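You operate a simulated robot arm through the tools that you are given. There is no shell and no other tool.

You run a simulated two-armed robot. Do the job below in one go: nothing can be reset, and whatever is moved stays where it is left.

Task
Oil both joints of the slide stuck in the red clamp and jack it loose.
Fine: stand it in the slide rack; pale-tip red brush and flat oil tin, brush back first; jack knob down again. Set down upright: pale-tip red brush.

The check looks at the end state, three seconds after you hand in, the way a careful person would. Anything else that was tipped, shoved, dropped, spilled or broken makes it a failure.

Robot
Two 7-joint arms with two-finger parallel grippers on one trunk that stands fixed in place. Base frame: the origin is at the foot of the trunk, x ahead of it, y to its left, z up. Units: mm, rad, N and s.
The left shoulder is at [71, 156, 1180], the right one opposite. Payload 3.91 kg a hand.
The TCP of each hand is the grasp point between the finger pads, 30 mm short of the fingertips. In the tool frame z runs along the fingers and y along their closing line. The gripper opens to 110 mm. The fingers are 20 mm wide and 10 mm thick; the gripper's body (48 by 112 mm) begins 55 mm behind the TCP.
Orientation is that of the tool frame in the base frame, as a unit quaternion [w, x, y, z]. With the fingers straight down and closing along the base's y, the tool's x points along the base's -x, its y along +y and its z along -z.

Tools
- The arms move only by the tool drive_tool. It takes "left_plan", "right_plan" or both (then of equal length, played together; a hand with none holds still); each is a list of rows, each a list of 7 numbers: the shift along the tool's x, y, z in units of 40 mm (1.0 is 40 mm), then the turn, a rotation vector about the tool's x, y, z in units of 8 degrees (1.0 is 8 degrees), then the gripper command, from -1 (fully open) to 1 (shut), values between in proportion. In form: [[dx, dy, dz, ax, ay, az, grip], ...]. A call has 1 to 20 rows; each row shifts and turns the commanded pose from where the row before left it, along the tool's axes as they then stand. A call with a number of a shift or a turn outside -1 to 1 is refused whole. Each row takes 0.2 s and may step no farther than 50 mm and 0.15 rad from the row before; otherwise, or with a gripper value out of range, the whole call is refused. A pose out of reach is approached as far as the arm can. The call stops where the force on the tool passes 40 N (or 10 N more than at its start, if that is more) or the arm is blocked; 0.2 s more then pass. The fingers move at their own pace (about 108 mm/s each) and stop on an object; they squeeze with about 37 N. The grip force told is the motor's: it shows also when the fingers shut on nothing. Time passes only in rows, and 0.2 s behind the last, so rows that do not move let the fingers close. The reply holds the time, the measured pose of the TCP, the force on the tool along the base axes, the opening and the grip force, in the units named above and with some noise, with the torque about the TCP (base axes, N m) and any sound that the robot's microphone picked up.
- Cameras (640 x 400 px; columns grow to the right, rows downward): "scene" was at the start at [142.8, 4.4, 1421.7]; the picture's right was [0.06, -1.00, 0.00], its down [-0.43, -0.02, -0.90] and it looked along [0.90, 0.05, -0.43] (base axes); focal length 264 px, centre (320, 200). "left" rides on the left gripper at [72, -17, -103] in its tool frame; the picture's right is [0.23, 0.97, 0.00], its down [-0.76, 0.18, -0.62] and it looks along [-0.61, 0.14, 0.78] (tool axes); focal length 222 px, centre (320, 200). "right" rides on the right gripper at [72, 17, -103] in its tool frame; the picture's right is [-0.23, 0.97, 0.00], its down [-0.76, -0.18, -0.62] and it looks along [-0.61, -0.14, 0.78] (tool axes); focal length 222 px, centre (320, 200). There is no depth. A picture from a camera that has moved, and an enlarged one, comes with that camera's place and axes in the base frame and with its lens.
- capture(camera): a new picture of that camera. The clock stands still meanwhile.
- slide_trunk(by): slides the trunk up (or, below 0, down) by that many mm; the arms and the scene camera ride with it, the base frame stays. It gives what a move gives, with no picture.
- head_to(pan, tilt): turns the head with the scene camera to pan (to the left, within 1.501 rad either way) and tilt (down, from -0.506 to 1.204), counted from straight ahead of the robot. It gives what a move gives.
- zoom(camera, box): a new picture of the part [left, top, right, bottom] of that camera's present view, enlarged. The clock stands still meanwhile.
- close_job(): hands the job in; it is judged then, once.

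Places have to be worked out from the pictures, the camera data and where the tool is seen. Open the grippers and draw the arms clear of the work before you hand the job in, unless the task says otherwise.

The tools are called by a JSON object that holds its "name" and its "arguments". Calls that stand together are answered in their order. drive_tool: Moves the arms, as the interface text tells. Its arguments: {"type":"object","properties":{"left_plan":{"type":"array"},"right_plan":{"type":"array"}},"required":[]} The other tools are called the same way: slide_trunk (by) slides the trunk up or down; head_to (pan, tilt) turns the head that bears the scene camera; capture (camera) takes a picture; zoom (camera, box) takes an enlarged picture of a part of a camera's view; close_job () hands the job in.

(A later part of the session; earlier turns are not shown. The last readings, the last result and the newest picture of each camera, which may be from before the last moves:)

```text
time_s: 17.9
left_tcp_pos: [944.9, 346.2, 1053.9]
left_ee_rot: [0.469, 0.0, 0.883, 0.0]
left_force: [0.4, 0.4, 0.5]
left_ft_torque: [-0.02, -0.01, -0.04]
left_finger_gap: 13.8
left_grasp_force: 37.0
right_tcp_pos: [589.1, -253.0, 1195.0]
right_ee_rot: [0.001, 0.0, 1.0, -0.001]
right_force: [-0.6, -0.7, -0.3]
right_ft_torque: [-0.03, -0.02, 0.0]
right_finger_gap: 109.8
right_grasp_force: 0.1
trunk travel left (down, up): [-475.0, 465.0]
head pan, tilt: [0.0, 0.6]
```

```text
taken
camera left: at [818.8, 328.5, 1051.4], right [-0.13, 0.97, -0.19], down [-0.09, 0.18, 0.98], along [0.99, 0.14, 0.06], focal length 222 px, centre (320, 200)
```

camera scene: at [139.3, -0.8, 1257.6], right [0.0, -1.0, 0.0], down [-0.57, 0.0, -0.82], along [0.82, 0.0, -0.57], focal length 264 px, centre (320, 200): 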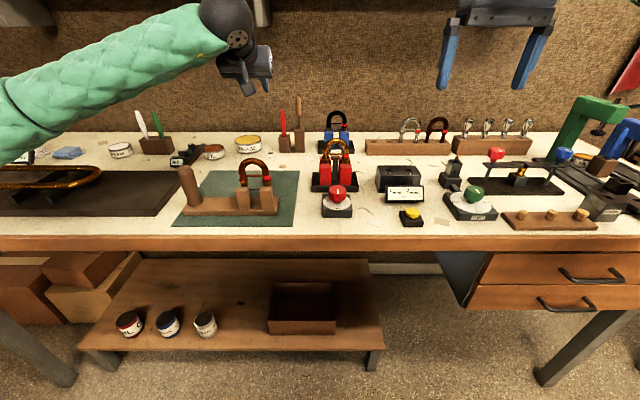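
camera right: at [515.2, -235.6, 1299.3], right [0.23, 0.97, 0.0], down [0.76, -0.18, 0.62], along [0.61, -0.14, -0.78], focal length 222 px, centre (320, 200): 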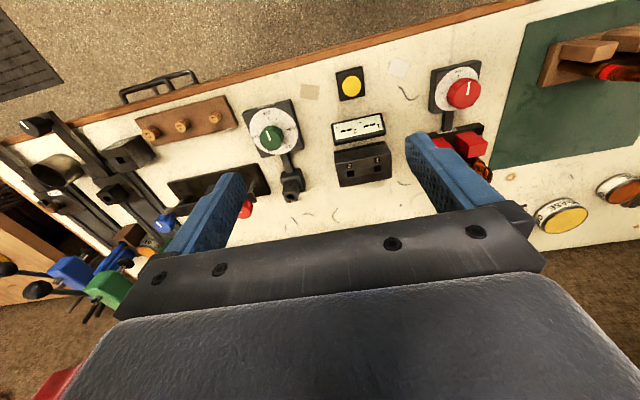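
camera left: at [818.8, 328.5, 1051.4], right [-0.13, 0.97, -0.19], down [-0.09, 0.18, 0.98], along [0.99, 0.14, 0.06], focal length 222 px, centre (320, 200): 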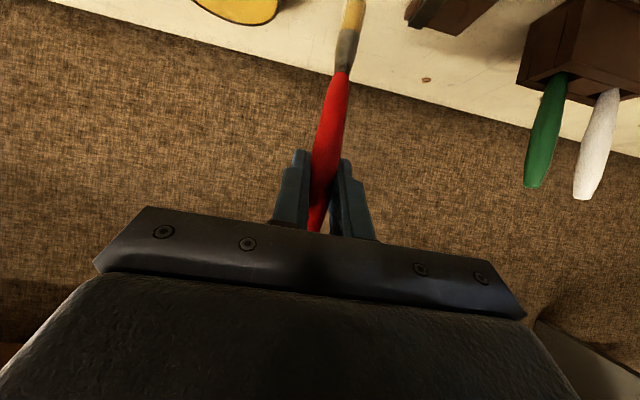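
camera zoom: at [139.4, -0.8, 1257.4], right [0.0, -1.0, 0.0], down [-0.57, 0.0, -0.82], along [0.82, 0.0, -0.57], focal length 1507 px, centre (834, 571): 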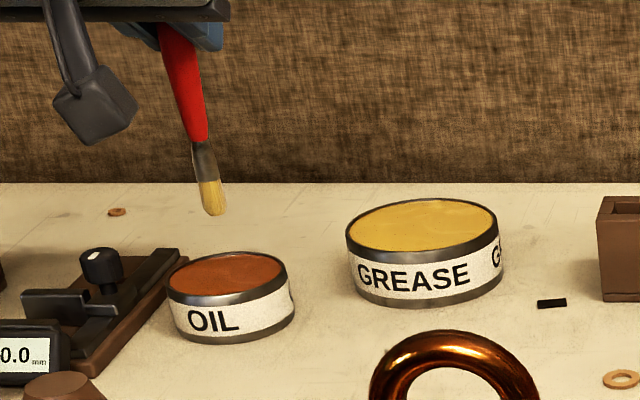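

The bristles now look yellower (oiled) and the tin has not moved. I carry the brush to hover left of the clamped slide, and bring the right hand around so its camera looks across at the clamp from the right.

{"name": "drive_tool", "arguments": {"left_plan": [[-0.415, 0, -0.28, 0, 0, 0, 1], [-0.415, 0, -0.28, 0, 0, 0, 1], [0.228, -0.8025, -0.41, 0, 0, 0, 1], [0.228, -0.8025, -0.41, 0, 0, 0, 1], [0.228, -0.8025, -0.41, 0, 0, 0, 1], [0.228, -0.8025, -0.41, 0, 0, 0, 1], [0.228, -0.8025, -0.41, 0, 0, 0, 1], [0.228, -0.8025, -0.41, 0, 0, 0, 1], [0.228, -0.8025, -0.41, 0, 0, 0, 1], [0.228, -0.8025, -0.41, 0, 0, 0, 1], [0.228, -0.8025, -0.41, 0, 0, 0, 1], [0.228, -0.8025, -0.41, 0, 0, 0, 1], [0, 0, 0, 0, 0, 0, 1], [0, 0, 0, 0, 0, 0, 1], [0, 0, 0, 0, 0, 0, 1]], "right_plan": [[-0.8, 0.219, 0.425, 0, 0, 0, -1], [-0.8, 0.219, 0.425, 0, 0, 0, -1], [-0.8, 0.219, 0.425, 0, 0, 0, -1], [-0.8, 0.219, 0.425, 0, 0, 0, -1], [0, 0, 0, 0, 0, -1, -1], [0, 0, 0, 0, 0, -1, -1], [0, 0, 0, 0, 0, -1, -1], [0, 0, 0, 0, 0, -1, -1], [0, 0, 0, 0, 0, -1, -1], [0, 0, 0, 0, 0, -1, -1], [0, 0, 0, 0, 0, -1, -1], [0, 0, 0, 0, 0, -1, -1], [0, 0, 0, 0, 0, -1, -1], [0, 0, 0, 0, 0, -1, -1], [0, 0, 0, 0, 0, -1, -1]]}}

{"name": "capture", "arguments": {"camera": "right"}}

{"name": "zoom", "arguments": {"camera": "scene", "box": [290, 80, 390, 180]}}

{"name": "capture", "arguments": {"camera": "left"}}

```text
time_s: 21.1
left_tcp_pos: [759.3, 23.8, 1111.7]
left_ee_rot: [0.47, -0.001, 0.883, 0.0]
left_force: [-0.1, 0.6, -1.2]
left_ft_torque: [0.03, -0.02, 0.0]
left_finger_gap: 14.0
left_grasp_force: 36.9
right_tcp_pos: [716.2, -218.8, 1126.6]
right_ee_rot: [0.0, -0.696, 0.718, 0.0]
right_force: [0.5, 0.4, -0.9]
right_ft_torque: [0.0, -0.01, -0.02]
right_finger_gap: 109.9
right_grasp_force: 0.0
trunk travel left (down, up): [-475.0, 465.0]
head pan, tilt: [0.0, 0.6]
```

```text
taken
camera right: at [696.7, -289.1, 1230.8], right [-0.97, 0.26, 0.0], down [0.2, 0.76, 0.62], along [0.16, 0.6, -0.78], focal length 222 px, centre (320, 200)
```

right: 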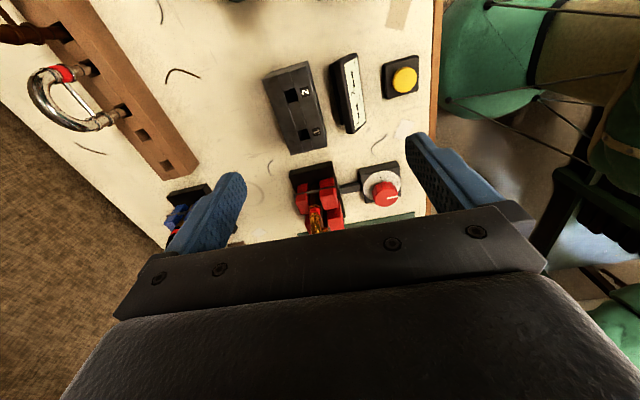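

```text
4.00 times, centred on (340, 130) of scene
camera zoom: at [139.5, -0.8, 1257.5], right [0.0, -1.0, 0.0], down [-0.57, 0.0, -0.82], along [0.82, 0.0, -0.57], focal length 1055 px, centre (240, 480)
```

zoom: 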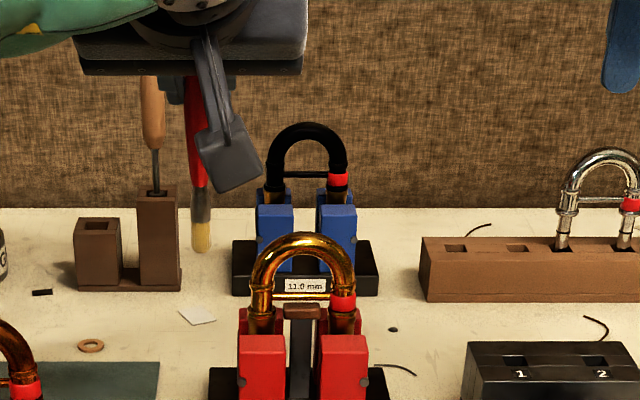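

```text
taken
camera left: at [632.8, 6.9, 1109.2], right [-0.13, 0.97, -0.19], down [-0.09, 0.18, 0.98], along [0.99, 0.14, 0.06], focal length 222 px, centre (320, 200)
```

left: 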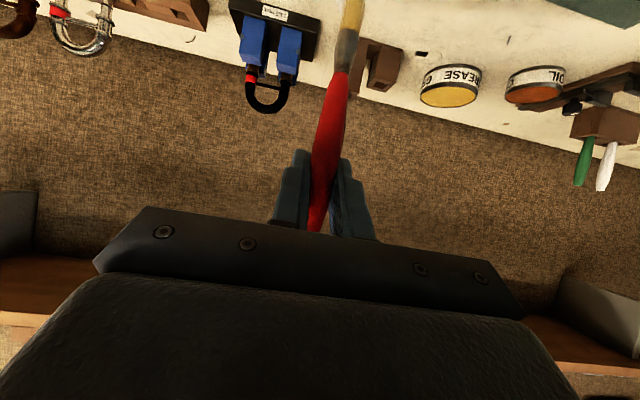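

The right camera sees the clamp just above its palm edge. I zoom there to locate the slide's legs.

{"name": "zoom", "arguments": {"camera": "right", "box": [270, 150, 420, 244]}}

{"name": "zoom", "arguments": {"camera": "scene", "box": [310, 130, 370, 180]}}

```text
4.26 times, centred on (345, 197) of right
camera zoom: at [696.7, -289.1, 1230.8], right [-0.97, 0.26, 0.0], down [0.2, 0.76, 0.62], along [0.16, 0.6, -0.78], focal length 945 px, centre (214, 213)
```

zoom: 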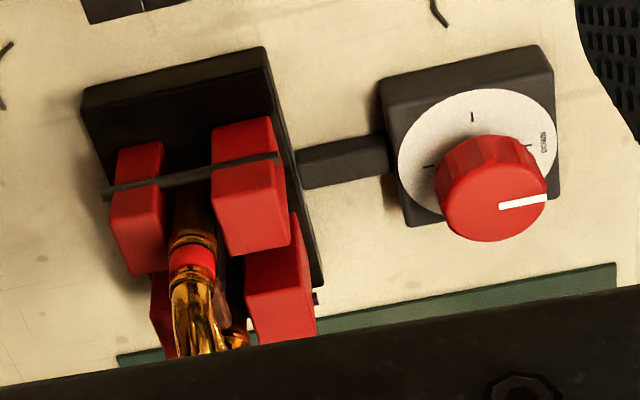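

```text
8.00 times, centred on (340, 155) of scene
camera zoom: at [139.5, -0.8, 1257.5], right [0.0, -1.0, 0.0], down [-0.57, 0.0, -0.82], along [0.82, 0.0, -0.57], focal length 2110 px, centre (160, 560)
```

zoom: 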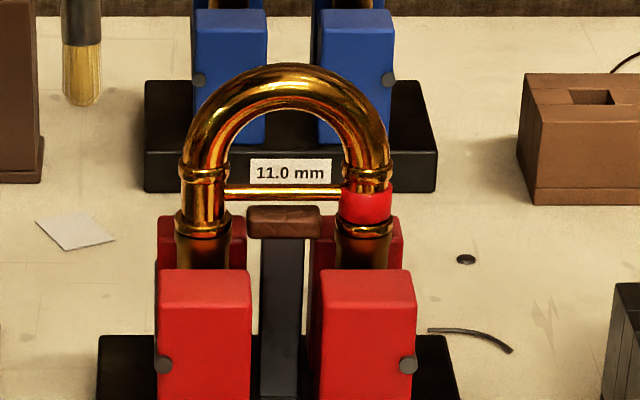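

The legs are at x≈764, y≈-14.8 and -66.7, joints at z≈957. I lower the brush beside the left leg with the tip at joint height, about 12 mm clear in y.

{"name": "drive_tool", "arguments": {"left_plan": [[0.3, -0.1, 0.23, 0, 0, 0, 1], [0.3, -0.1, 0.23, 0, 0, 0, 1], [0.31, -0.1, 0.235, 0, 0, 0, 1], [0, 0, 0, 0, 0, 0, 1]]}}

{"name": "zoom", "arguments": {"camera": "scene", "box": [310, 130, 370, 180]}}

{"name": "zoom", "arguments": {"camera": "right", "box": [270, 150, 420, 244]}}

```text
time_s: 22.1
left_tcp_pos: [760.8, 12.0, 1065.8]
left_ee_rot: [0.47, 0.0, 0.883, 0.0]
left_force: [0.3, 0.4, 0.2]
left_ft_torque: [0.0, 0.0, -0.01]
left_finger_gap: 13.6
left_grasp_force: 37.0
right_tcp_pos: [715.9, -218.4, 1126.6]
right_ee_rot: [-0.001, -0.695, 0.719, 0.0]
right_force: [-0.4, 0.9, 0.3]
right_ft_torque: [-0.03, -0.02, 0.01]
right_finger_gap: 110.1
right_grasp_force: 0.0
trunk travel left (down, up): [-475.0, 465.0]
head pan, tilt: [0.0, 0.6]
```

```text
8.00 times, centred on (340, 155) of scene
camera zoom: at [139.2, -1.1, 1257.5], right [0.0, -1.0, 0.0], down [-0.57, 0.0, -0.82], along [0.82, 0.0, -0.57], focal length 2110 px, centre (160, 560)
```

zoom: 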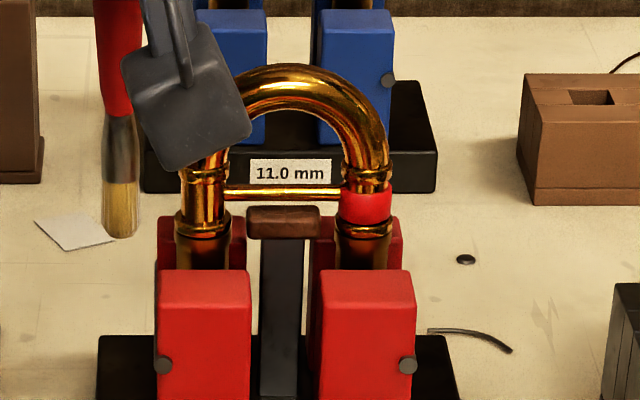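

```text
4.26 times, centred on (345, 197) of right
camera zoom: at [696.3, -289.2, 1231.0], right [-0.97, 0.26, 0.0], down [0.2, 0.76, 0.62], along [0.16, 0.6, -0.78], focal length 945 px, centre (214, 213)
```

zoom: 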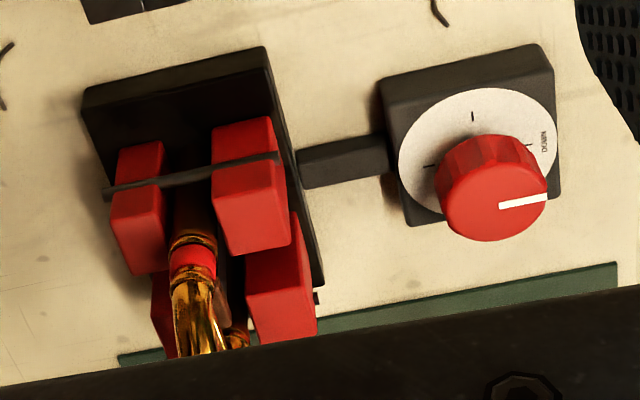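

Tip is level with the joint, about 11 mm to its left. I stroke it in toward the leg in small steps and hold.

{"name": "drive_tool", "arguments": {"left_plan": [[0, -0.1, 0, 0, 0, 0, 1], [0, -0.1, 0, 0, 0, 0, 1], [0, -0.08, 0, 0, 0, 0, 1], [0, -0.03, 0, 0, 0, 0, 1], [0, 0, 0, 0, 0, 0, 1], [0, 0, 0, 0, 0, 0, 1]]}}

{"name": "zoom", "arguments": {"camera": "scene", "box": [310, 130, 370, 180]}}

```text
time_s: 23.5
left_tcp_pos: [762.1, -1.5, 1065.6]
left_ee_rot: [0.47, -0.001, 0.883, 0.001]
left_force: [0.7, 0.5, -0.5]
left_ft_torque: [0.07, -0.07, 0.02]
left_finger_gap: 13.7
left_grasp_force: 36.5
right_tcp_pos: [716.4, -218.6, 1127.6]
right_ee_rot: [-0.001, -0.695, 0.719, 0.0]
right_force: [0.5, 0.2, 0.5]
right_ft_torque: [0.02, -0.02, 0.01]
right_finger_gap: 109.9
right_grasp_force: 0.0
trunk travel left (down, up): [-475.0, 465.0]
head pan, tilt: [0.0, 0.6]
```

```text
8.00 times, centred on (340, 155) of scene
camera zoom: at [139.4, -1.0, 1257.5], right [0.0, -1.0, 0.0], down [-0.57, 0.0, -0.82], along [0.82, 0.0, -0.57], focal length 2110 px, centre (160, 560)
```

zoom: 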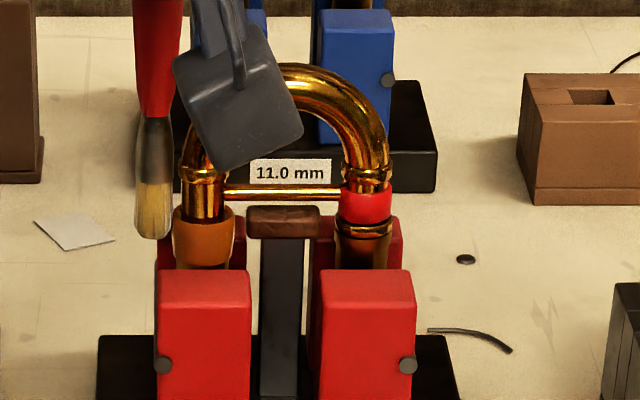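

An orange oil ring has appeared on the left joint. I lift the brush over the bow and bring it down beside the right joint, backing the right hand away for room.

{"name": "drive_tool", "arguments": {"left_plan": [[0, 0.2, 0, 0, 0, 0, 1], [-0.777, 0, -0.524, 0, 0, 0, 1], [-0.777, 0, -0.524, 0, 0, 0, 1], [0, -0.817, 0, 0, 0, 0, 1], [0, -0.817, 0, 0, 0, 0, 1], [0, -0.817, 0, 0, 0, 0, 1], [0, 0, 0, 0, 0, 0, 1]], "right_plan": [[0.7, 0, 0, 0, 0, 0, -1], [0.7, 0, 0, 0, 0, 0, -1], [0, 0, 0, 0, 0, 0, -1], [0, 0, 0, 0, 0, 0, -1], [0, 0, 0, 0, 0, 0, -1], [0, 0, 0, 0, 0, 0, -1], [0, 0, 0, 0, 0, 0, -1]]}}

{"name": "zoom", "arguments": {"camera": "scene", "box": [290, 80, 390, 180]}}

{"name": "capture", "arguments": {"camera": "right"}}

```text
time_s: 25.1
left_tcp_pos: [761.3, -90.2, 1140.4]
left_ee_rot: [0.469, -0.001, 0.883, 0.0]
left_force: [-0.1, 0.2, 0.2]
left_ft_torque: [-0.02, -0.01, -0.03]
left_finger_gap: 13.8
left_grasp_force: 37.1
right_tcp_pos: [714.0, -274.2, 1127.5]
right_ee_rot: [0.0, -0.694, 0.72, -0.001]
right_force: [-0.3, 0.7, 0.1]
right_ft_torque: [-0.02, 0.01, -0.01]
right_finger_gap: 110.0
right_grasp_force: 0.1
trunk travel left (down, up): [-475.0, 465.0]
head pan, tilt: [0.0, 0.6]
```

```text
4.00 times, centred on (340, 130) of scene
camera zoom: at [139.3, -0.1, 1257.5], right [0.0, -1.0, 0.0], down [-0.57, 0.0, -0.82], along [0.82, 0.0, -0.57], focal length 1055 px, centre (240, 480)
```

zoom: 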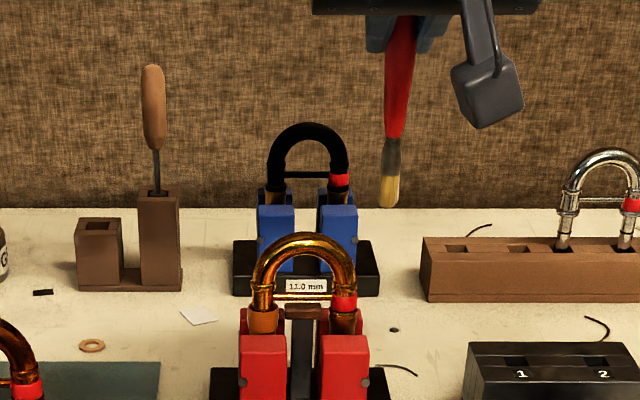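

```text
taken
camera right: at [694.6, -343.9, 1231.1], right [-0.97, 0.26, 0.0], down [0.2, 0.76, 0.62], along [0.16, 0.6, -0.78], focal length 222 px, centre (320, 200)
```

right: 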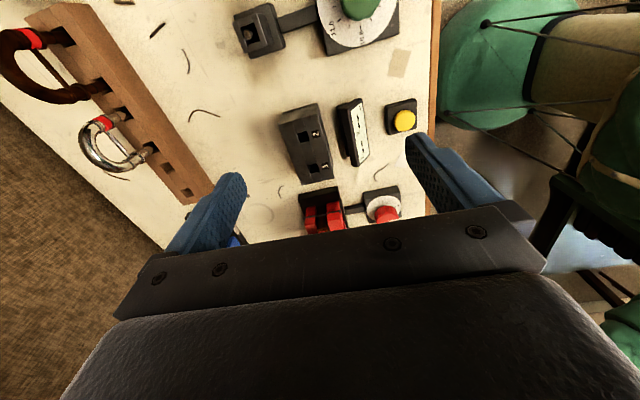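

Brush still shows oil on the tip. I lower it to joint height beside the right leg, check, then stroke in.

{"name": "drive_tool", "arguments": {"left_plan": [[0.518, 0, 0.349, 0, 0, 0, 1], [0.518, 0, 0.349, 0, 0, 0, 1], [0.518, 0, 0.349, 0, 0, 0, 1], [0, 0, 0, 0, 0, 0, 1]]}}

{"name": "zoom", "arguments": {"camera": "scene", "box": [310, 130, 370, 180]}}

```text
time_s: 26.1
left_tcp_pos: [761.5, -89.2, 1064.7]
left_ee_rot: [0.469, -0.001, 0.883, 0.001]
left_force: [-0.1, 0.0, 0.3]
left_ft_torque: [0.02, 0.02, -0.02]
left_finger_gap: 13.6
left_grasp_force: 36.5
right_tcp_pos: [714.1, -274.1, 1127.9]
right_ee_rot: [0.001, -0.694, 0.72, -0.001]
right_force: [0.0, -0.6, 0.0]
right_ft_torque: [-0.02, 0.02, 0.04]
right_finger_gap: 110.0
right_grasp_force: 0.0
trunk travel left (down, up): [-475.0, 465.0]
head pan, tilt: [0.0, 0.6]
```

```text
8.00 times, centred on (340, 155) of scene
camera zoom: at [139.1, -1.3, 1257.6], right [0.0, -1.0, 0.0], down [-0.57, 0.0, -0.82], along [0.82, 0.0, -0.57], focal length 2110 px, centre (160, 560)
```

zoom: 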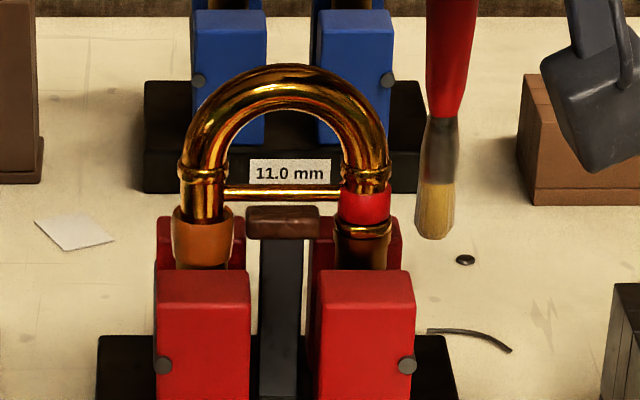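

Tip is level with the right joint, about 7 mm clear. I stroke inward and hold.

{"name": "drive_tool", "arguments": {"left_plan": [[0, 0.1, 0, 0, 0, 0, 1], [0, 0.07, 0, 0, 0, 0, 1], [0, 0.02, 0, 0, 0, 0, 1], [0, 0, 0, 0, 0, 0, 1], [0, 0, 0, 0, 0, 0, 1]]}}

{"name": "zoom", "arguments": {"camera": "scene", "box": [310, 130, 370, 180]}}

```text
time_s: 27.3
left_tcp_pos: [761.5, -82.6, 1064.6]
left_ee_rot: [0.468, -0.001, 0.883, 0.001]
left_force: [0.0, -0.2, -1.0]
left_ft_torque: [-0.01, 0.02, -0.02]
left_finger_gap: 13.8
left_grasp_force: 37.4
right_tcp_pos: [714.0, -275.1, 1126.9]
right_ee_rot: [0.0, -0.694, 0.72, -0.001]
right_force: [-0.2, -0.3, 0.4]
right_ft_torque: [0.0, 0.02, 0.0]
right_finger_gap: 109.9
right_grasp_force: 0.1
trunk travel left (down, up): [-475.0, 465.0]
head pan, tilt: [0.0, 0.6]
```

```text
8.00 times, centred on (340, 155) of scene
camera zoom: at [139.4, -1.2, 1257.5], right [0.0, -1.0, 0.0], down [-0.57, 0.0, -0.82], along [0.82, 0.0, -0.57], focal length 2110 px, centre (160, 560)
```

zoom: 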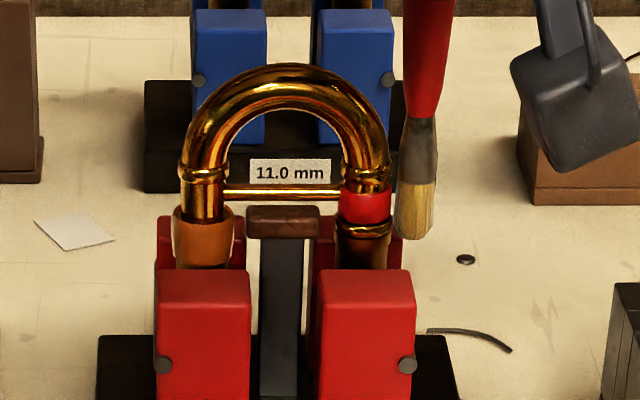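

No oil ring yet; about 1-2 mm short. I move 3 mm closer and hold.

{"name": "drive_tool", "arguments": {"left_plan": [[0, 0.05, 0, 0, 0, 0, 1], [0, 0.04, 0, 0, 0, 0, 1], [0, 0, 0, 0, 0, 0, 1], [0, 0, 0, 0, 0, 0, 1], [0, 0, 0, 0, 0, 0, 1]]}}

{"name": "zoom", "arguments": {"camera": "scene", "box": [310, 130, 370, 180]}}

```text
time_s: 28.5
left_tcp_pos: [761.3, -79.4, 1066.7]
left_ee_rot: [0.469, 0.0, 0.883, 0.0]
left_force: [-0.7, -4.9, 0.2]
left_ft_torque: [-0.59, 0.04, -0.02]
left_finger_gap: 13.8
left_grasp_force: 37.0
right_tcp_pos: [713.7, -276.0, 1126.6]
right_ee_rot: [0.0, -0.695, 0.719, 0.0]
right_force: [-0.5, -0.4, 0.5]
right_ft_torque: [0.0, 0.03, 0.02]
right_finger_gap: 109.9
right_grasp_force: 0.0
trunk travel left (down, up): [-475.0, 465.0]
head pan, tilt: [0.0, 0.6]
```

```text
8.00 times, centred on (340, 155) of scene
camera zoom: at [139.3, -1.7, 1257.5], right [0.0, -1.0, 0.0], down [-0.57, 0.0, -0.82], along [0.82, 0.0, -0.57], focal length 2110 px, centre (160, 560)
```

zoom: 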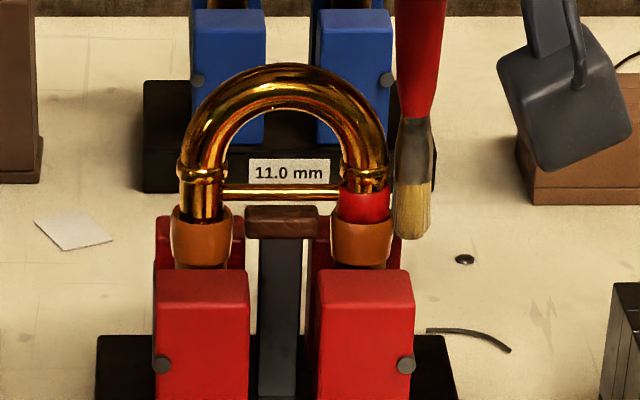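

Both joints now carry oil rings and the brush tip is pale again. I lift clear and carry the brush back over its holder (moving in y first, then forward), stopping above for a check.

{"name": "drive_tool", "arguments": {"left_plan": [[0, -0.25, 0, 0, 0, 0, 1], [-0.829, 0, -0.559, 0, 0, 0, 1], [-0.829, 0, -0.559, 0, 0, 0, 1], [0, 0.875, 0, 0, 0, 0, 1], [0, 0.875, 0, 0, 0, 0, 1], [0, 0.875, 0, 0, 0, 0, 1], [0, 0.875, 0, 0, 0, 0, 1], [0, 0.875, 0, 0, 0, 0, 1], [0, 0.875, 0, 0, 0, 0, 1], [-0.533, 0, 0.791, 0, 0, 0, 1], [-0.533, 0, 0.791, 0, 0, 0, 1], [-0.533, 0, 0.791, 0, 0, 0, 1], [-0.533, 0, 0.791, 0, 0, 0, 1], [-0.533, 0, 0.791, 0, 0, 0, 1], [-0.533, 0, 0.791, 0, 0, 0, 1], [0.415, 0, 0.28, 0, 0, 0, 1], [0, 0, 0, 0, 0, 0, 1]]}}

{"name": "zoom", "arguments": {"camera": "scene", "box": [250, 70, 310, 120]}}

{"name": "zoom", "arguments": {"camera": "scene", "box": [260, 100, 320, 160]}}

{"name": "capture", "arguments": {"camera": "left"}}

```text
time_s: 32.1
left_tcp_pos: [990.4, 121.6, 1125.1]
left_ee_rot: [0.47, -0.001, 0.883, 0.0]
left_force: [-0.5, 0.2, -0.6]
left_ft_torque: [-0.02, 0.03, 0.0]
left_finger_gap: 13.6
left_grasp_force: 37.3
right_tcp_pos: [713.9, -275.0, 1127.3]
right_ee_rot: [0.0, -0.695, 0.719, 0.0]
right_force: [-0.2, 0.7, 0.7]
right_ft_torque: [0.02, -0.05, 0.02]
right_finger_gap: 110.2
right_grasp_force: 0.1
trunk travel left (down, up): [-475.0, 465.0]
head pan, tilt: [0.0, 0.6]
```

```text
8.00 times, centred on (280, 95) of scene
camera zoom: at [139.4, -1.6, 1257.5], right [0.0, -1.0, 0.0], down [-0.57, 0.0, -0.82], along [0.82, 0.0, -0.57], focal length 2110 px, centre (640, 1040)
```

zoom: 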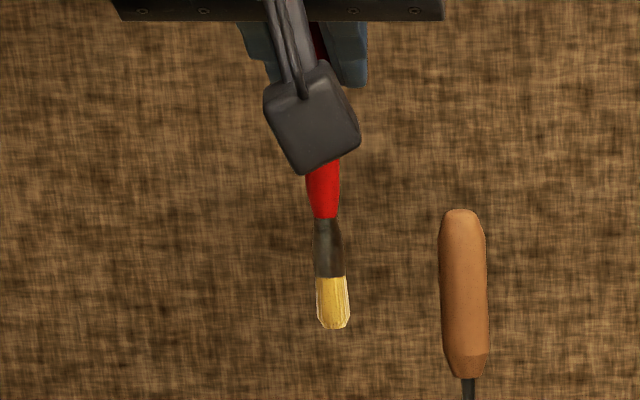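

```text
6.67 times, centred on (290, 130) of scene
camera zoom: at [139.4, -1.6, 1257.5], right [0.0, -1.0, 0.0], down [-0.57, 0.0, -0.82], along [0.82, 0.0, -0.57], focal length 1758 px, centre (520, 667)
```

zoom: 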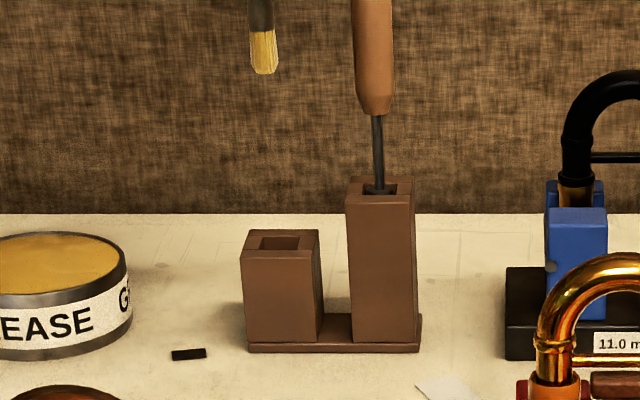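

```text
taken
camera left: at [863.3, 104.0, 1122.9], right [-0.13, 0.97, -0.19], down [-0.09, 0.18, 0.98], along [0.99, 0.14, 0.07], focal length 222 px, centre (320, 200)
```

left: 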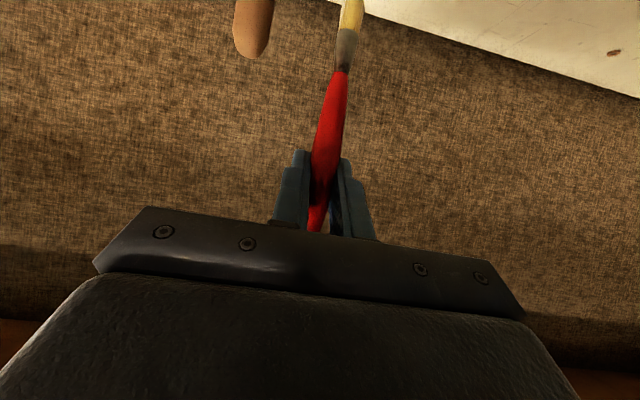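

Tip is over the hole centre (≈993, 120) within 1-2 mm. I lower it 116 mm into the holder and check forces.

{"name": "drive_tool", "arguments": {"left_plan": [[0.415, -0.025, 0.28, 0, 0, 0, 1], [0.415, 0, 0.28, 0, 0, 0, 1], [0.415, 0, 0.28, 0, 0, 0, 1], [0.415, 0, 0.28, 0, 0, 0, 1], [0.415, 0, 0.28, 0, 0, 0, 1], [0.33, 0, 0.224, 0, 0, 0, 1], [0, 0, 0, 0, 0, 0, 1]]}}

{"name": "zoom", "arguments": {"camera": "scene", "box": [260, 90, 320, 150]}}

{"name": "capture", "arguments": {"camera": "left"}}

```text
time_s: 33.7
left_tcp_pos: [988.6, 119.7, 1010.4]
left_ee_rot: [0.469, -0.001, 0.883, 0.001]
left_force: [0.4, 0.1, -1.2]
left_ft_torque: [-0.04, 0.0, -0.03]
left_finger_gap: 13.7
left_grasp_force: 36.9
right_tcp_pos: [714.0, -274.4, 1128.1]
right_ee_rot: [0.0, -0.695, 0.719, 0.0]
right_force: [-0.1, 0.8, 0.8]
right_ft_torque: [-0.01, 0.0, 0.03]
right_finger_gap: 110.0
right_grasp_force: 0.1
trunk travel left (down, up): [-475.0, 465.0]
head pan, tilt: [0.0, 0.6]
```

```text
6.67 times, centred on (290, 120) of scene
camera zoom: at [139.2, -1.1, 1257.5], right [0.0, -1.0, 0.0], down [-0.57, 0.0, -0.82], along [0.82, 0.0, -0.57], focal length 1758 px, centre (520, 733)
```

zoom: 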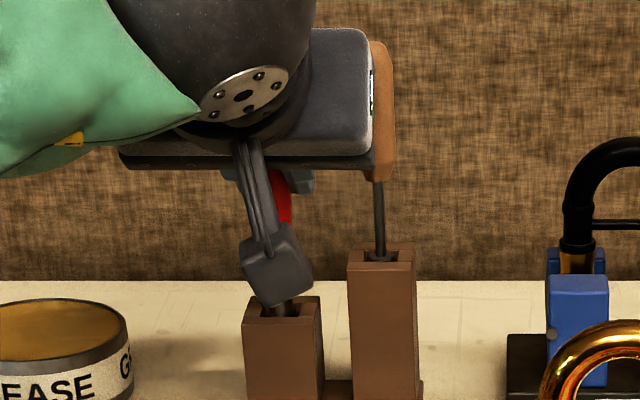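

```text
taken
camera left: at [863.5, 102.8, 1006.5], right [-0.13, 0.97, -0.19], down [-0.09, 0.18, 0.98], along [0.99, 0.14, 0.07], focal length 222 px, centre (320, 200)
```

left: 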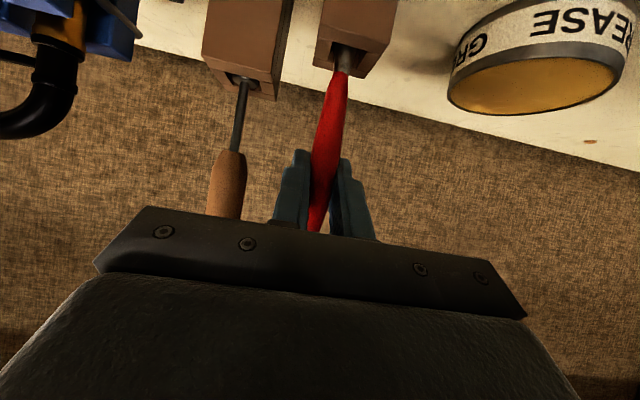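

The brush is inside the hole with no force. I lower the last ~14 mm in small steps watching the vertical force.

{"name": "drive_tool", "arguments": {"left_plan": [[0.104, 0, 0.07, 0, 0, 0, 1], [0.083, 0, 0.056, 0, 0, 0, 1], [0.042, 0, 0.028, 0, 0, 0, 1], [0, 0, 0, 0, 0, 0, 1]]}}

```text
time_s: 34.7
left_tcp_pos: [989.4, 120.0, 998.5]
left_ee_rot: [0.469, 0.0, 0.883, 0.0]
left_force: [-0.4, 1.1, -0.2]
left_ft_torque: [0.02, -0.03, 0.04]
left_finger_gap: 13.5
left_grasp_force: 37.5
right_tcp_pos: [714.7, -273.6, 1124.8]
right_ee_rot: [-0.001, -0.695, 0.719, 0.0]
right_force: [0.3, -0.6, 0.1]
right_ft_torque: [0.01, -0.01, -0.04]
right_finger_gap: 110.0
right_grasp_force: 0.1
trunk travel left (down, up): [-475.0, 465.0]
head pan, tilt: [0.0, 0.6]
```

Still free at z=998.5. I continue down in 1.5 mm steps toward the original height of 994.5.

{"name": "drive_tool", "arguments": {"left_plan": [[0.031, 0, 0.021, 0, 0, 0, 1], [0.031, 0, 0.021, 0, 0, 0, 1], [0, 0, 0, 0, 0, 0, 1]]}}

```text
time_s: 35.5
left_tcp_pos: [989.0, 120.6, 994.6]
left_ee_rot: [0.469, -0.001, 0.883, 0.0]
left_force: [0.7, 0.2, -0.5]
left_ft_torque: [-0.02, 0.01, 0.01]
left_finger_gap: 13.7
left_grasp_force: 37.3
right_tcp_pos: [714.7, -273.8, 1126.8]
right_ee_rot: [-0.001, -0.695, 0.719, 0.0]
right_force: [1.0, -1.4, 0.4]
right_ft_torque: [0.01, 0.0, -0.03]
right_finger_gap: 110.1
right_grasp_force: 0.0
trunk travel left (down, up): [-475.0, 465.0]
head pan, tilt: [0.0, 0.6]
```

At the original height with no contact yet; I lower 2 mm more and then open the fingers partially to about 38 mm.

{"name": "drive_tool", "arguments": {"left_plan": [[0.031, 0, 0.021, 0, 0, 0, 1], [0.015, 0, 0.01, 0, 0, 0, 1], [0, 0, 0, 0, 0, 0, 0.3], [0, 0, 0, 0, 0, 0, 0.3], [0, 0, 0, 0, 0, 0, 0.3]]}}

{"name": "capture", "arguments": {"camera": "left"}}

```text
time_s: 36.7
left_tcp_pos: [989.9, 120.8, 994.2]
left_ee_rot: [0.47, -0.001, 0.883, 0.0]
left_force: [0.6, -0.2, -0.4]
left_ft_torque: [0.02, -0.01, -0.02]
left_finger_gap: 38.6
left_grasp_force: 0.0
right_tcp_pos: [714.9, -274.2, 1126.7]
right_ee_rot: [0.0, -0.695, 0.719, 0.0]
right_force: [0.4, -0.1, 0.6]
right_ft_torque: [-0.02, 0.02, -0.01]
right_finger_gap: 109.8
right_grasp_force: 0.0
trunk travel left (down, up): [-475.0, 465.0]
head pan, tilt: [0.0, 0.6]
```

```text
taken
camera left: at [863.5, 103.1, 990.6], right [-0.13, 0.97, -0.19], down [-0.09, 0.18, 0.98], along [0.99, 0.14, 0.06], focal length 222 px, centre (320, 200)
```

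left: 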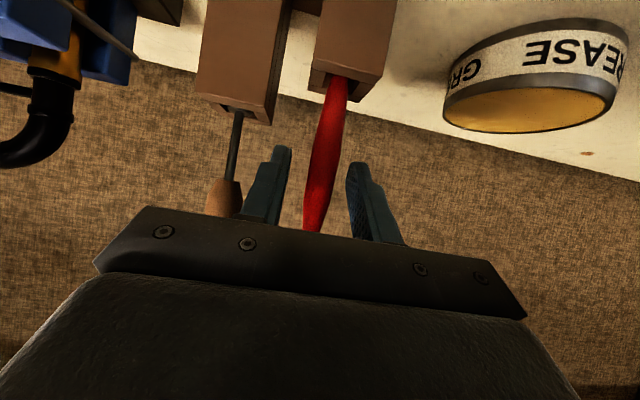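

The brush stands free in its holder. I back the left hand straight out along its fingers and up to the left, while the right hand turns back and moves above the red jack knob, which I place at (648, -41) with its top at z≈938.

{"name": "drive_tool", "arguments": {"left_plan": [[0, 0, -0.83, 0, 0, 0, 0.3], [0, 0, -0.83, 0, 0, 0, 0.3], [0, 0, -0.83, 0, 0, 0, 0.3], [-0.107, 0.708, -0.811, 0, 0, 0, 0.3], [-0.107, 0.708, -0.811, 0, 0, 0, 0.3], [-0.107, 0.708, -0.811, 0, 0, 0, 0.3], [-0.107, 0.708, -0.811, 0, 0, 0, 0.3], [-0.107, 0.708, -0.811, 0, 0, 0, 0.3], [-0.107, 0.708, -0.811, 0, 0, 0, 0.3], [0, 0, 0, 0, 0, 0, 0.3], [0, 0, 0, 0, 0, 0, 0.3], [0, 0, 0, 0, 0, 0, 0.3], [0, 0, 0, 0, 0, 0, 0.3], [0, 0, 0, 0, 0, 0, 0.3], [0, 0, 0, 0, 0, 0, 0.3], [0, 0, 0, 0, 0, 0, 0.3], [0, 0, 0, 0, 0, 0, 0.3], [0, 0, 0, 0, 0, 0, 0.3]], "right_plan": [[0, 0, 0, 0, 0, 1, -1], [0, 0, 0, 0, 0, 1, -1], [0, 0, 0, 0, 0, 1, -1], [0, 0, 0, 0, 0, 1, -1], [0, 0, 0, 0, 0, 1, -1], [0, 0, 0, 0, 0, 1, -1], [0, 0, 0, 0, 0, 1, -1], [0, 0, 0, 0, 0, 1, -1], [0, 0, 0, 0, 0, 1, -1], [0, 0, 0, 0, 0, 1, -1], [0, 0, 0, 0, 0, 1, -1], [0.2375, 0.832, 0.418, 0, 0, 0, -1], [0.2375, 0.832, 0.418, 0, 0, 0, -1], [0.2375, 0.832, 0.418, 0, 0, 0, -1], [0.2375, 0.832, 0.418, 0, 0, 0, -1], [0.2375, 0.832, 0.418, 0, 0, 0, -1], [0.2375, 0.832, 0.418, 0, 0, 0, -1], [0.2375, 0.832, 0.418, 0, 0, 0, -1]]}}

{"name": "capture", "arguments": {"camera": "scene"}}

{"name": "capture", "arguments": {"camera": "right"}}

{"name": "zoom", "arguments": {"camera": "scene", "box": [200, 90, 320, 170]}}

```text
time_s: 40.5
left_tcp_pos: [761.8, 290.3, 1178.2]
left_ee_rot: [0.469, 0.0, 0.883, -0.001]
left_force: [0.0, 0.3, -0.1]
left_ft_torque: [0.01, 0.03, 0.02]
left_finger_gap: 38.6
left_grasp_force: 0.0
right_tcp_pos: [647.7, -40.5, 1010.0]
right_ee_rot: [-0.001, 0.001, 1.0, 0.0]
right_force: [0.5, -0.1, -0.1]
right_ft_torque: [-0.05, -0.01, 0.01]
right_finger_gap: 110.1
right_grasp_force: 0.0
trunk travel left (down, up): [-475.0, 465.0]
head pan, tilt: [0.0, 0.6]
```

```text
taken
camera scene: at [139.7, -0.2, 1257.5], right [0.0, -1.0, 0.0], down [-0.57, 0.0, -0.82], along [0.82, 0.0, -0.57], focal length 264 px, centre (320, 200)
```

scene: 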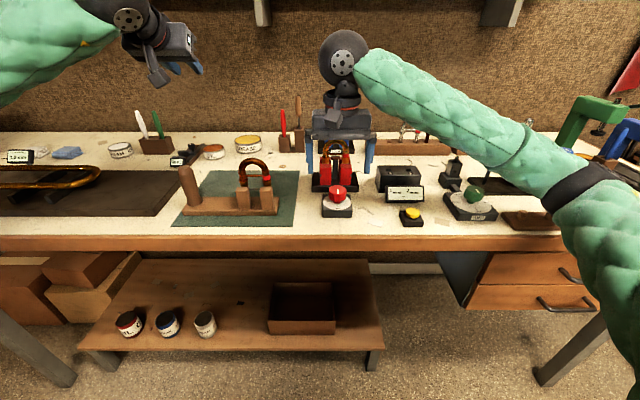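

```text
taken
camera right: at [575.1, -22.3, 1114.4], right [0.23, 0.97, 0.0], down [0.76, -0.18, 0.62], along [0.61, -0.14, -0.78], focal length 222 px, centre (320, 200)
```

right: 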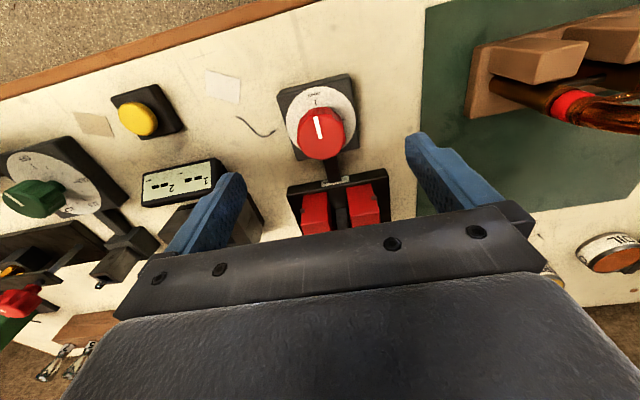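

```text
5.00 times, centred on (260, 130) of scene
camera zoom: at [139.7, -0.2, 1257.5], right [0.0, -1.0, 0.0], down [-0.57, 0.0, -0.82], along [0.82, 0.0, -0.57], focal length 1319 px, centre (620, 550)
```

zoom: 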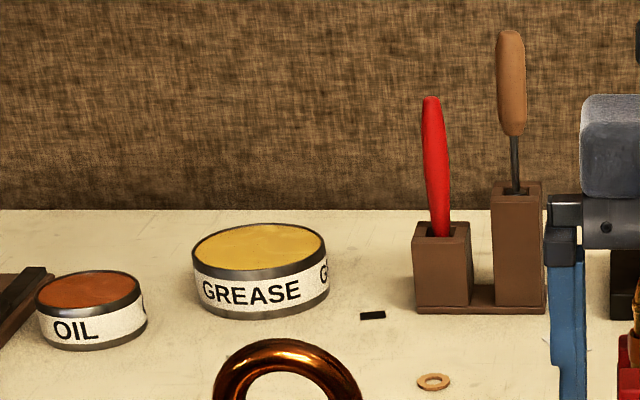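

The knob sits below the right hand. I zoom the right camera to centre on it before descending.

{"name": "zoom", "arguments": {"camera": "right", "box": [260, 60, 400, 220]}}

{"name": "zoom", "arguments": {"camera": "scene", "box": [300, 120, 380, 220]}}

```text
2.50 times, centred on (330, 140) of right
camera zoom: at [575.1, -22.3, 1114.4], right [0.23, 0.97, 0.0], down [0.76, -0.18, 0.62], along [0.61, -0.14, -0.78], focal length 555 px, centre (295, 350)
```

zoom: 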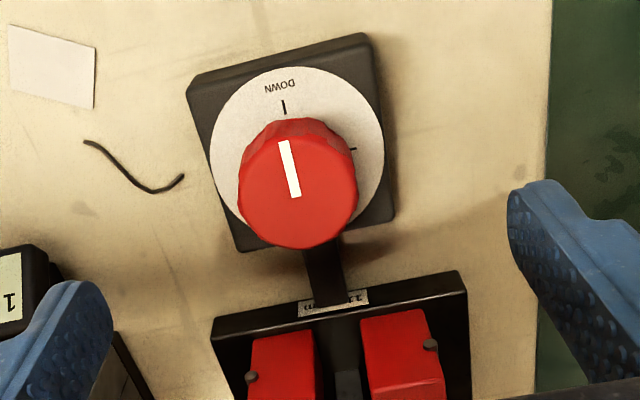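

```text
4.00 times, centred on (340, 170) of scene
camera zoom: at [139.7, -0.2, 1257.5], right [0.0, -1.0, 0.0], down [-0.57, 0.0, -0.82], along [0.82, 0.0, -0.57], focal length 1055 px, centre (240, 320)
```

zoom: 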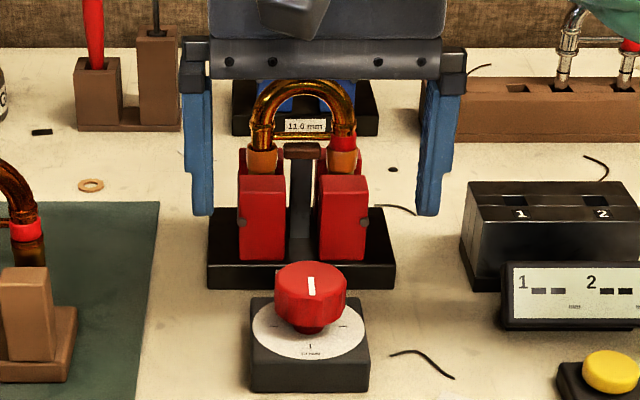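

Knob axis is about (648, -40). I narrow the fingers to 70 mm, descend so the fingertips come to z≈911 around the knob, and check force.

{"name": "drive_tool", "arguments": {"right_plan": [[0, 0, 0, 0, 0, 0, -0.27], [0, 0, 0.6, 0, 0, 0, -0.27], [0, 0, 0.6, 0, 0, 0, -0.27], [0, 0, 0.5, 0, 0, 0, -0.27], [0, 0, 0, 0, 0, 0, -0.27]]}}

{"name": "zoom", "arguments": {"camera": "right", "box": [220, 90, 420, 240]}}

{"name": "zoom", "arguments": {"camera": "scene", "box": [300, 120, 380, 220]}}

```text
time_s: 41.7
left_tcp_pos: [748.5, 291.1, 1186.0]
left_ee_rot: [0.474, 0.002, 0.88, -0.004]
left_force: [-0.2, 0.3, 0.4]
left_ft_torque: [-0.04, 0.03, -0.05]
left_finger_gap: 38.4
left_grasp_force: 0.1
right_tcp_pos: [635.4, -40.7, 949.2]
right_ee_rot: [0.006, 0.003, 1.0, -0.003]
right_force: [0.8, -1.0, -0.2]
right_ft_torque: [0.01, 0.1, -0.01]
right_finger_gap: 70.1
right_grasp_force: 0.0
trunk travel left (down, up): [-475.0, 465.0]
head pan, tilt: [0.0, 0.6]
```

```text
2.67 times, centred on (320, 165) of right
camera zoom: at [561.3, -21.8, 1051.9], right [0.23, 0.97, 0.0], down [0.75, -0.18, 0.63], along [0.61, -0.15, -0.77], focal length 592 px, centre (320, 293)
```

zoom: 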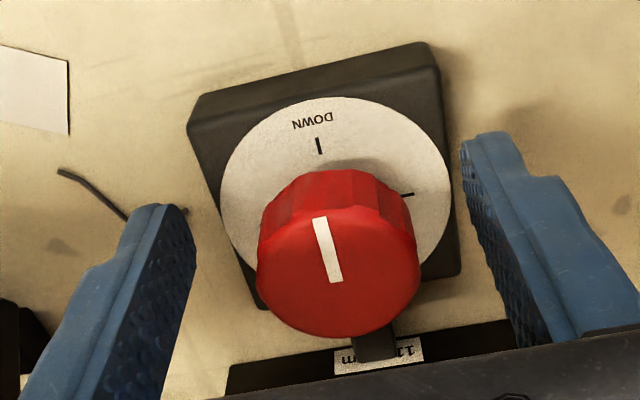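

```text
4.00 times, centred on (340, 170) of scene
camera zoom: at [116.0, 1.2, 1258.8], right [-0.02, -1.0, 0.01], down [-0.56, 0.01, -0.83], along [0.83, -0.02, -0.56], focal length 1055 px, centre (240, 320)
```

zoom: 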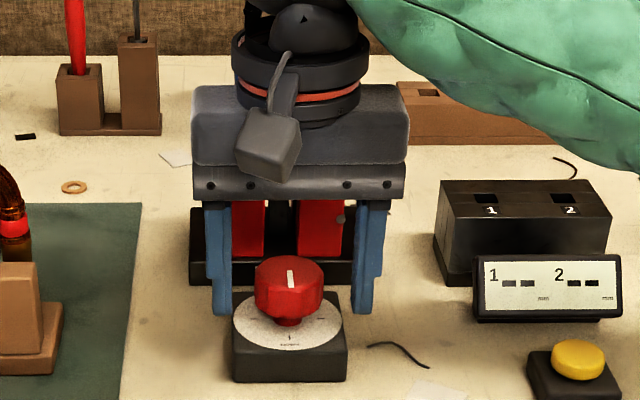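

The trunk and head have shifted back (scene camera at x=116 instead of 139), so some arm link is pushing on something. I look at the whole scene before moving further.

{"name": "capture", "arguments": {"camera": "scene"}}

{"name": "capture", "arguments": {"camera": "left"}}

```text
taken
camera scene: at [116.0, 1.2, 1258.8], right [-0.02, -1.0, 0.01], down [-0.56, 0.01, -0.83], along [0.83, -0.02, -0.56], focal length 264 px, centre (320, 200)
```

scene: 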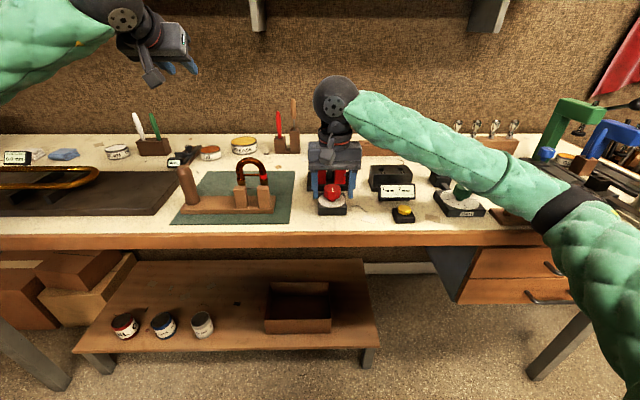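

```text
taken
camera left: at [621.8, 274.8, 1181.8], right [-0.12, 0.97, -0.2], down [-0.1, 0.18, 0.98], along [0.99, 0.14, 0.08], focal length 222 px, centre (320, 200)
```

left: 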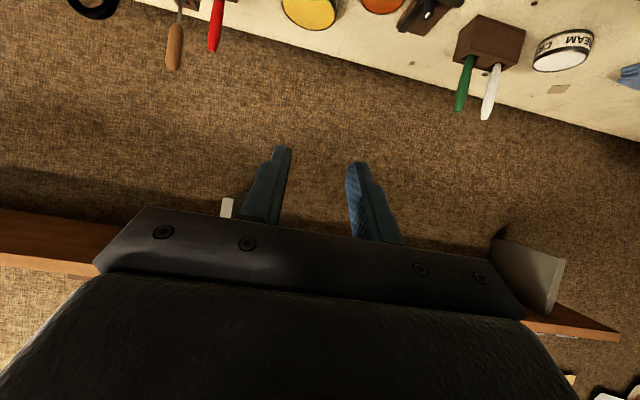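

The right elbow is low over the bench front with the trunk lowered, so it is probably pressing the bench edge. I reverse the descent right away.

{"name": "drive_tool", "arguments": {"right_plan": [[0, 0, -0.5, 0, 0, 0, -0.27], [0, 0, -0.6, 0, 0, 0, -0.27], [0, 0, -0.6, 0, 0, 0, -0.27], [0, 0, 0, 0, 0, 0, -0.27]]}}

{"name": "capture", "arguments": {"camera": "scene"}}

```text
time_s: 42.7
left_tcp_pos: [759.6, 275.9, 1178.0]
left_ee_rot: [0.469, 0.006, 0.883, -0.003]
left_force: [0.9, -0.4, 1.0]
left_ft_torque: [0.0, 0.02, 0.02]
left_finger_gap: 38.2
left_grasp_force: 0.0
right_tcp_pos: [640.7, -53.6, 1009.0]
right_ee_rot: [-0.001, 0.008, 1.0, 0.0]
right_force: [-0.1, -0.5, -0.8]
right_ft_torque: [0.03, 0.03, 0.0]
right_finger_gap: 70.1
right_grasp_force: 0.0
trunk travel left (down, up): [-475.0, 465.0]
head pan, tilt: [0.0, 0.6]
```

```text
taken
camera scene: at [133.7, -4.7, 1257.2], right [-0.01, -1.0, 0.0], down [-0.57, 0.01, -0.82], along [0.82, -0.01, -0.57], focal length 264 px, centre (320, 200)
```

scene: 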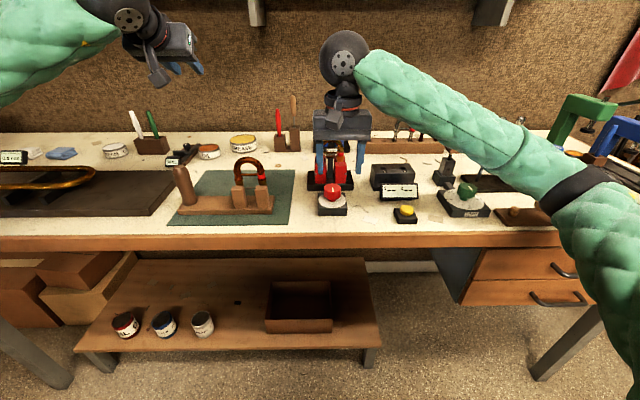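

The trunk is still slightly yawed. I hold still briefly to see whether it settles back.

{"name": "drive_tool", "arguments": {"right_plan": [[0, 0, -0.3, 0, 0, 0, -0.27], [0, 0, 0, 0, 0, 0, -0.27], [0, 0, 0, 0, 0, 0, -0.27], [0, 0, 0, 0, 0, 0, -0.27]]}}

{"name": "head_to", "arguments": {"pan": -0.7, "tilt": 0.7}}

{"name": "capture", "arguments": {"camera": "scene"}}

```text
time_s: 43.7
left_tcp_pos: [759.2, 278.2, 1180.1]
left_ee_rot: [0.469, 0.006, 0.883, -0.004]
left_force: [0.4, 0.3, -0.7]
left_ft_torque: [-0.02, 0.02, 0.02]
left_finger_gap: 38.6
left_grasp_force: 0.0
right_tcp_pos: [639.6, -53.2, 1021.6]
right_ee_rot: [0.0, 0.009, 1.0, 0.0]
right_force: [-1.1, -0.9, -0.8]
right_ft_torque: [0.02, -0.03, -0.01]
right_finger_gap: 70.0
right_grasp_force: 0.0
trunk travel left (down, up): [-475.0, 465.0]
head pan, tilt: [0.0, 0.6]
```

```text
time_s: 44.8
left_tcp_pos: [759.0, 278.5, 1179.2]
left_ee_rot: [0.47, 0.007, 0.883, -0.004]
left_force: [-0.4, 0.2, -0.3]
left_ft_torque: [-0.02, 0.0, -0.01]
left_finger_gap: 38.5
left_grasp_force: 0.1
right_tcp_pos: [639.0, -52.1, 1021.9]
right_ee_rot: [0.0, 0.008, 1.0, 0.0]
right_force: [0.0, -0.4, -0.1]
right_ft_torque: [-0.01, 0.01, 0.05]
right_finger_gap: 70.0
right_grasp_force: 0.0
trunk travel left (down, up): [-475.0, 465.0]
head pan, tilt: [-0.7, 0.7]
```

```text
taken
camera scene: at [108.2, -58.8, 1248.9], right [-0.66, -0.76, 0.0], down [-0.49, 0.42, -0.76], along [0.58, -0.5, -0.64], focal length 264 px, centre (320, 200)
```

scene: 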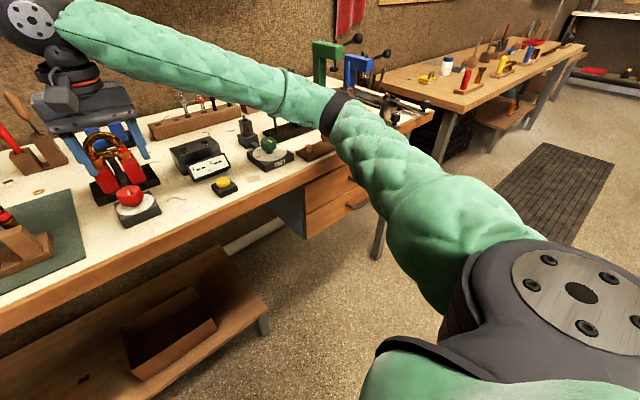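

The hand's force sensor shows no contact, but the robot has yawed by about 0.9° and moved some 8 mm, so an arm link was pressing something. I raise the trunk back 150 mm to get the elbow high and see whether it relaxes.

{"name": "slide_trunk", "arguments": {"by": 75}}

{"name": "capture", "arguments": {"camera": "scene"}}

{"name": "slide_trunk", "arguments": {"by": 75}}

{"name": "capture", "arguments": {"camera": "scene"}}

```text
time_s: 45.9
left_tcp_pos: [760.2, 277.7, 1253.7]
left_ee_rot: [0.468, 0.006, 0.883, -0.003]
left_force: [0.0, 0.2, 0.3]
left_ft_torque: [0.02, -0.03, 0.02]
left_finger_gap: 38.3
left_grasp_force: 0.0
right_tcp_pos: [639.5, -52.0, 1096.7]
right_ee_rot: [-0.001, 0.009, 1.0, -0.001]
right_force: [0.9, -0.2, -0.7]
right_ft_torque: [-0.01, 0.0, 0.02]
right_finger_gap: 69.8
right_grasp_force: 0.1
trunk travel left (down, up): [-550.0, 390.0]
head pan, tilt: [-0.7, 0.7]
```

```text
taken
camera scene: at [108.6, -58.8, 1323.7], right [-0.66, -0.76, 0.0], down [-0.49, 0.42, -0.76], along [0.58, -0.5, -0.64], focal length 264 px, centre (320, 200)
```

scene: 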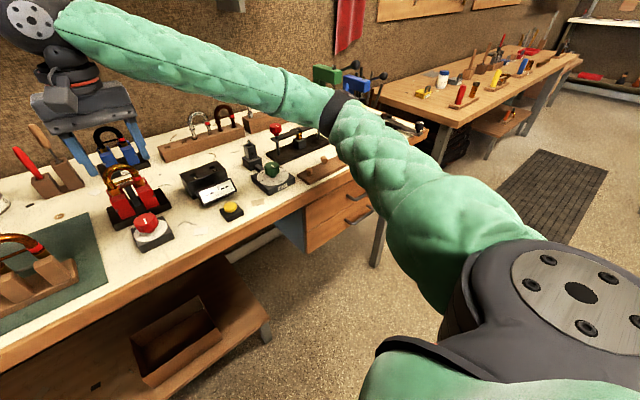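

```text
time_s: 47.0
left_tcp_pos: [759.4, 277.9, 1327.9]
left_ee_rot: [0.468, 0.006, 0.884, -0.003]
left_force: [0.1, 0.4, -0.2]
left_ft_torque: [-0.03, 0.02, 0.01]
left_finger_gap: 38.6
left_grasp_force: 0.0
right_tcp_pos: [640.2, -53.1, 1171.3]
right_ee_rot: [-0.001, 0.008, 1.0, 0.0]
right_force: [0.4, 0.3, 0.5]
right_ft_torque: [-0.03, 0.03, 0.0]
right_finger_gap: 69.8
right_grasp_force: 0.1
trunk travel left (down, up): [-625.0, 315.0]
head pan, tilt: [-0.7, 0.7]
```

```text
taken
camera scene: at [108.6, -58.8, 1398.7], right [-0.66, -0.76, 0.0], down [-0.49, 0.42, -0.76], along [0.58, -0.5, -0.64], focal length 264 px, centre (320, 200)
```

scene: 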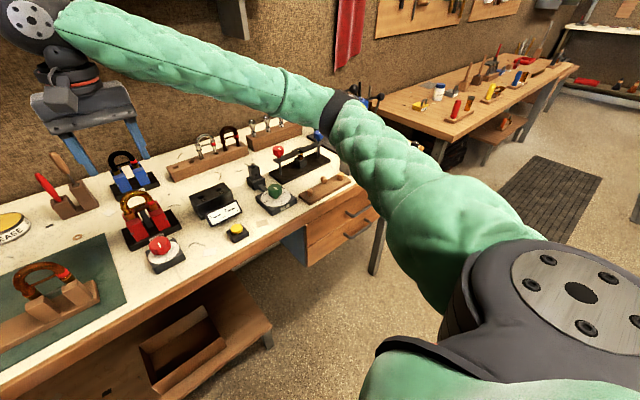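

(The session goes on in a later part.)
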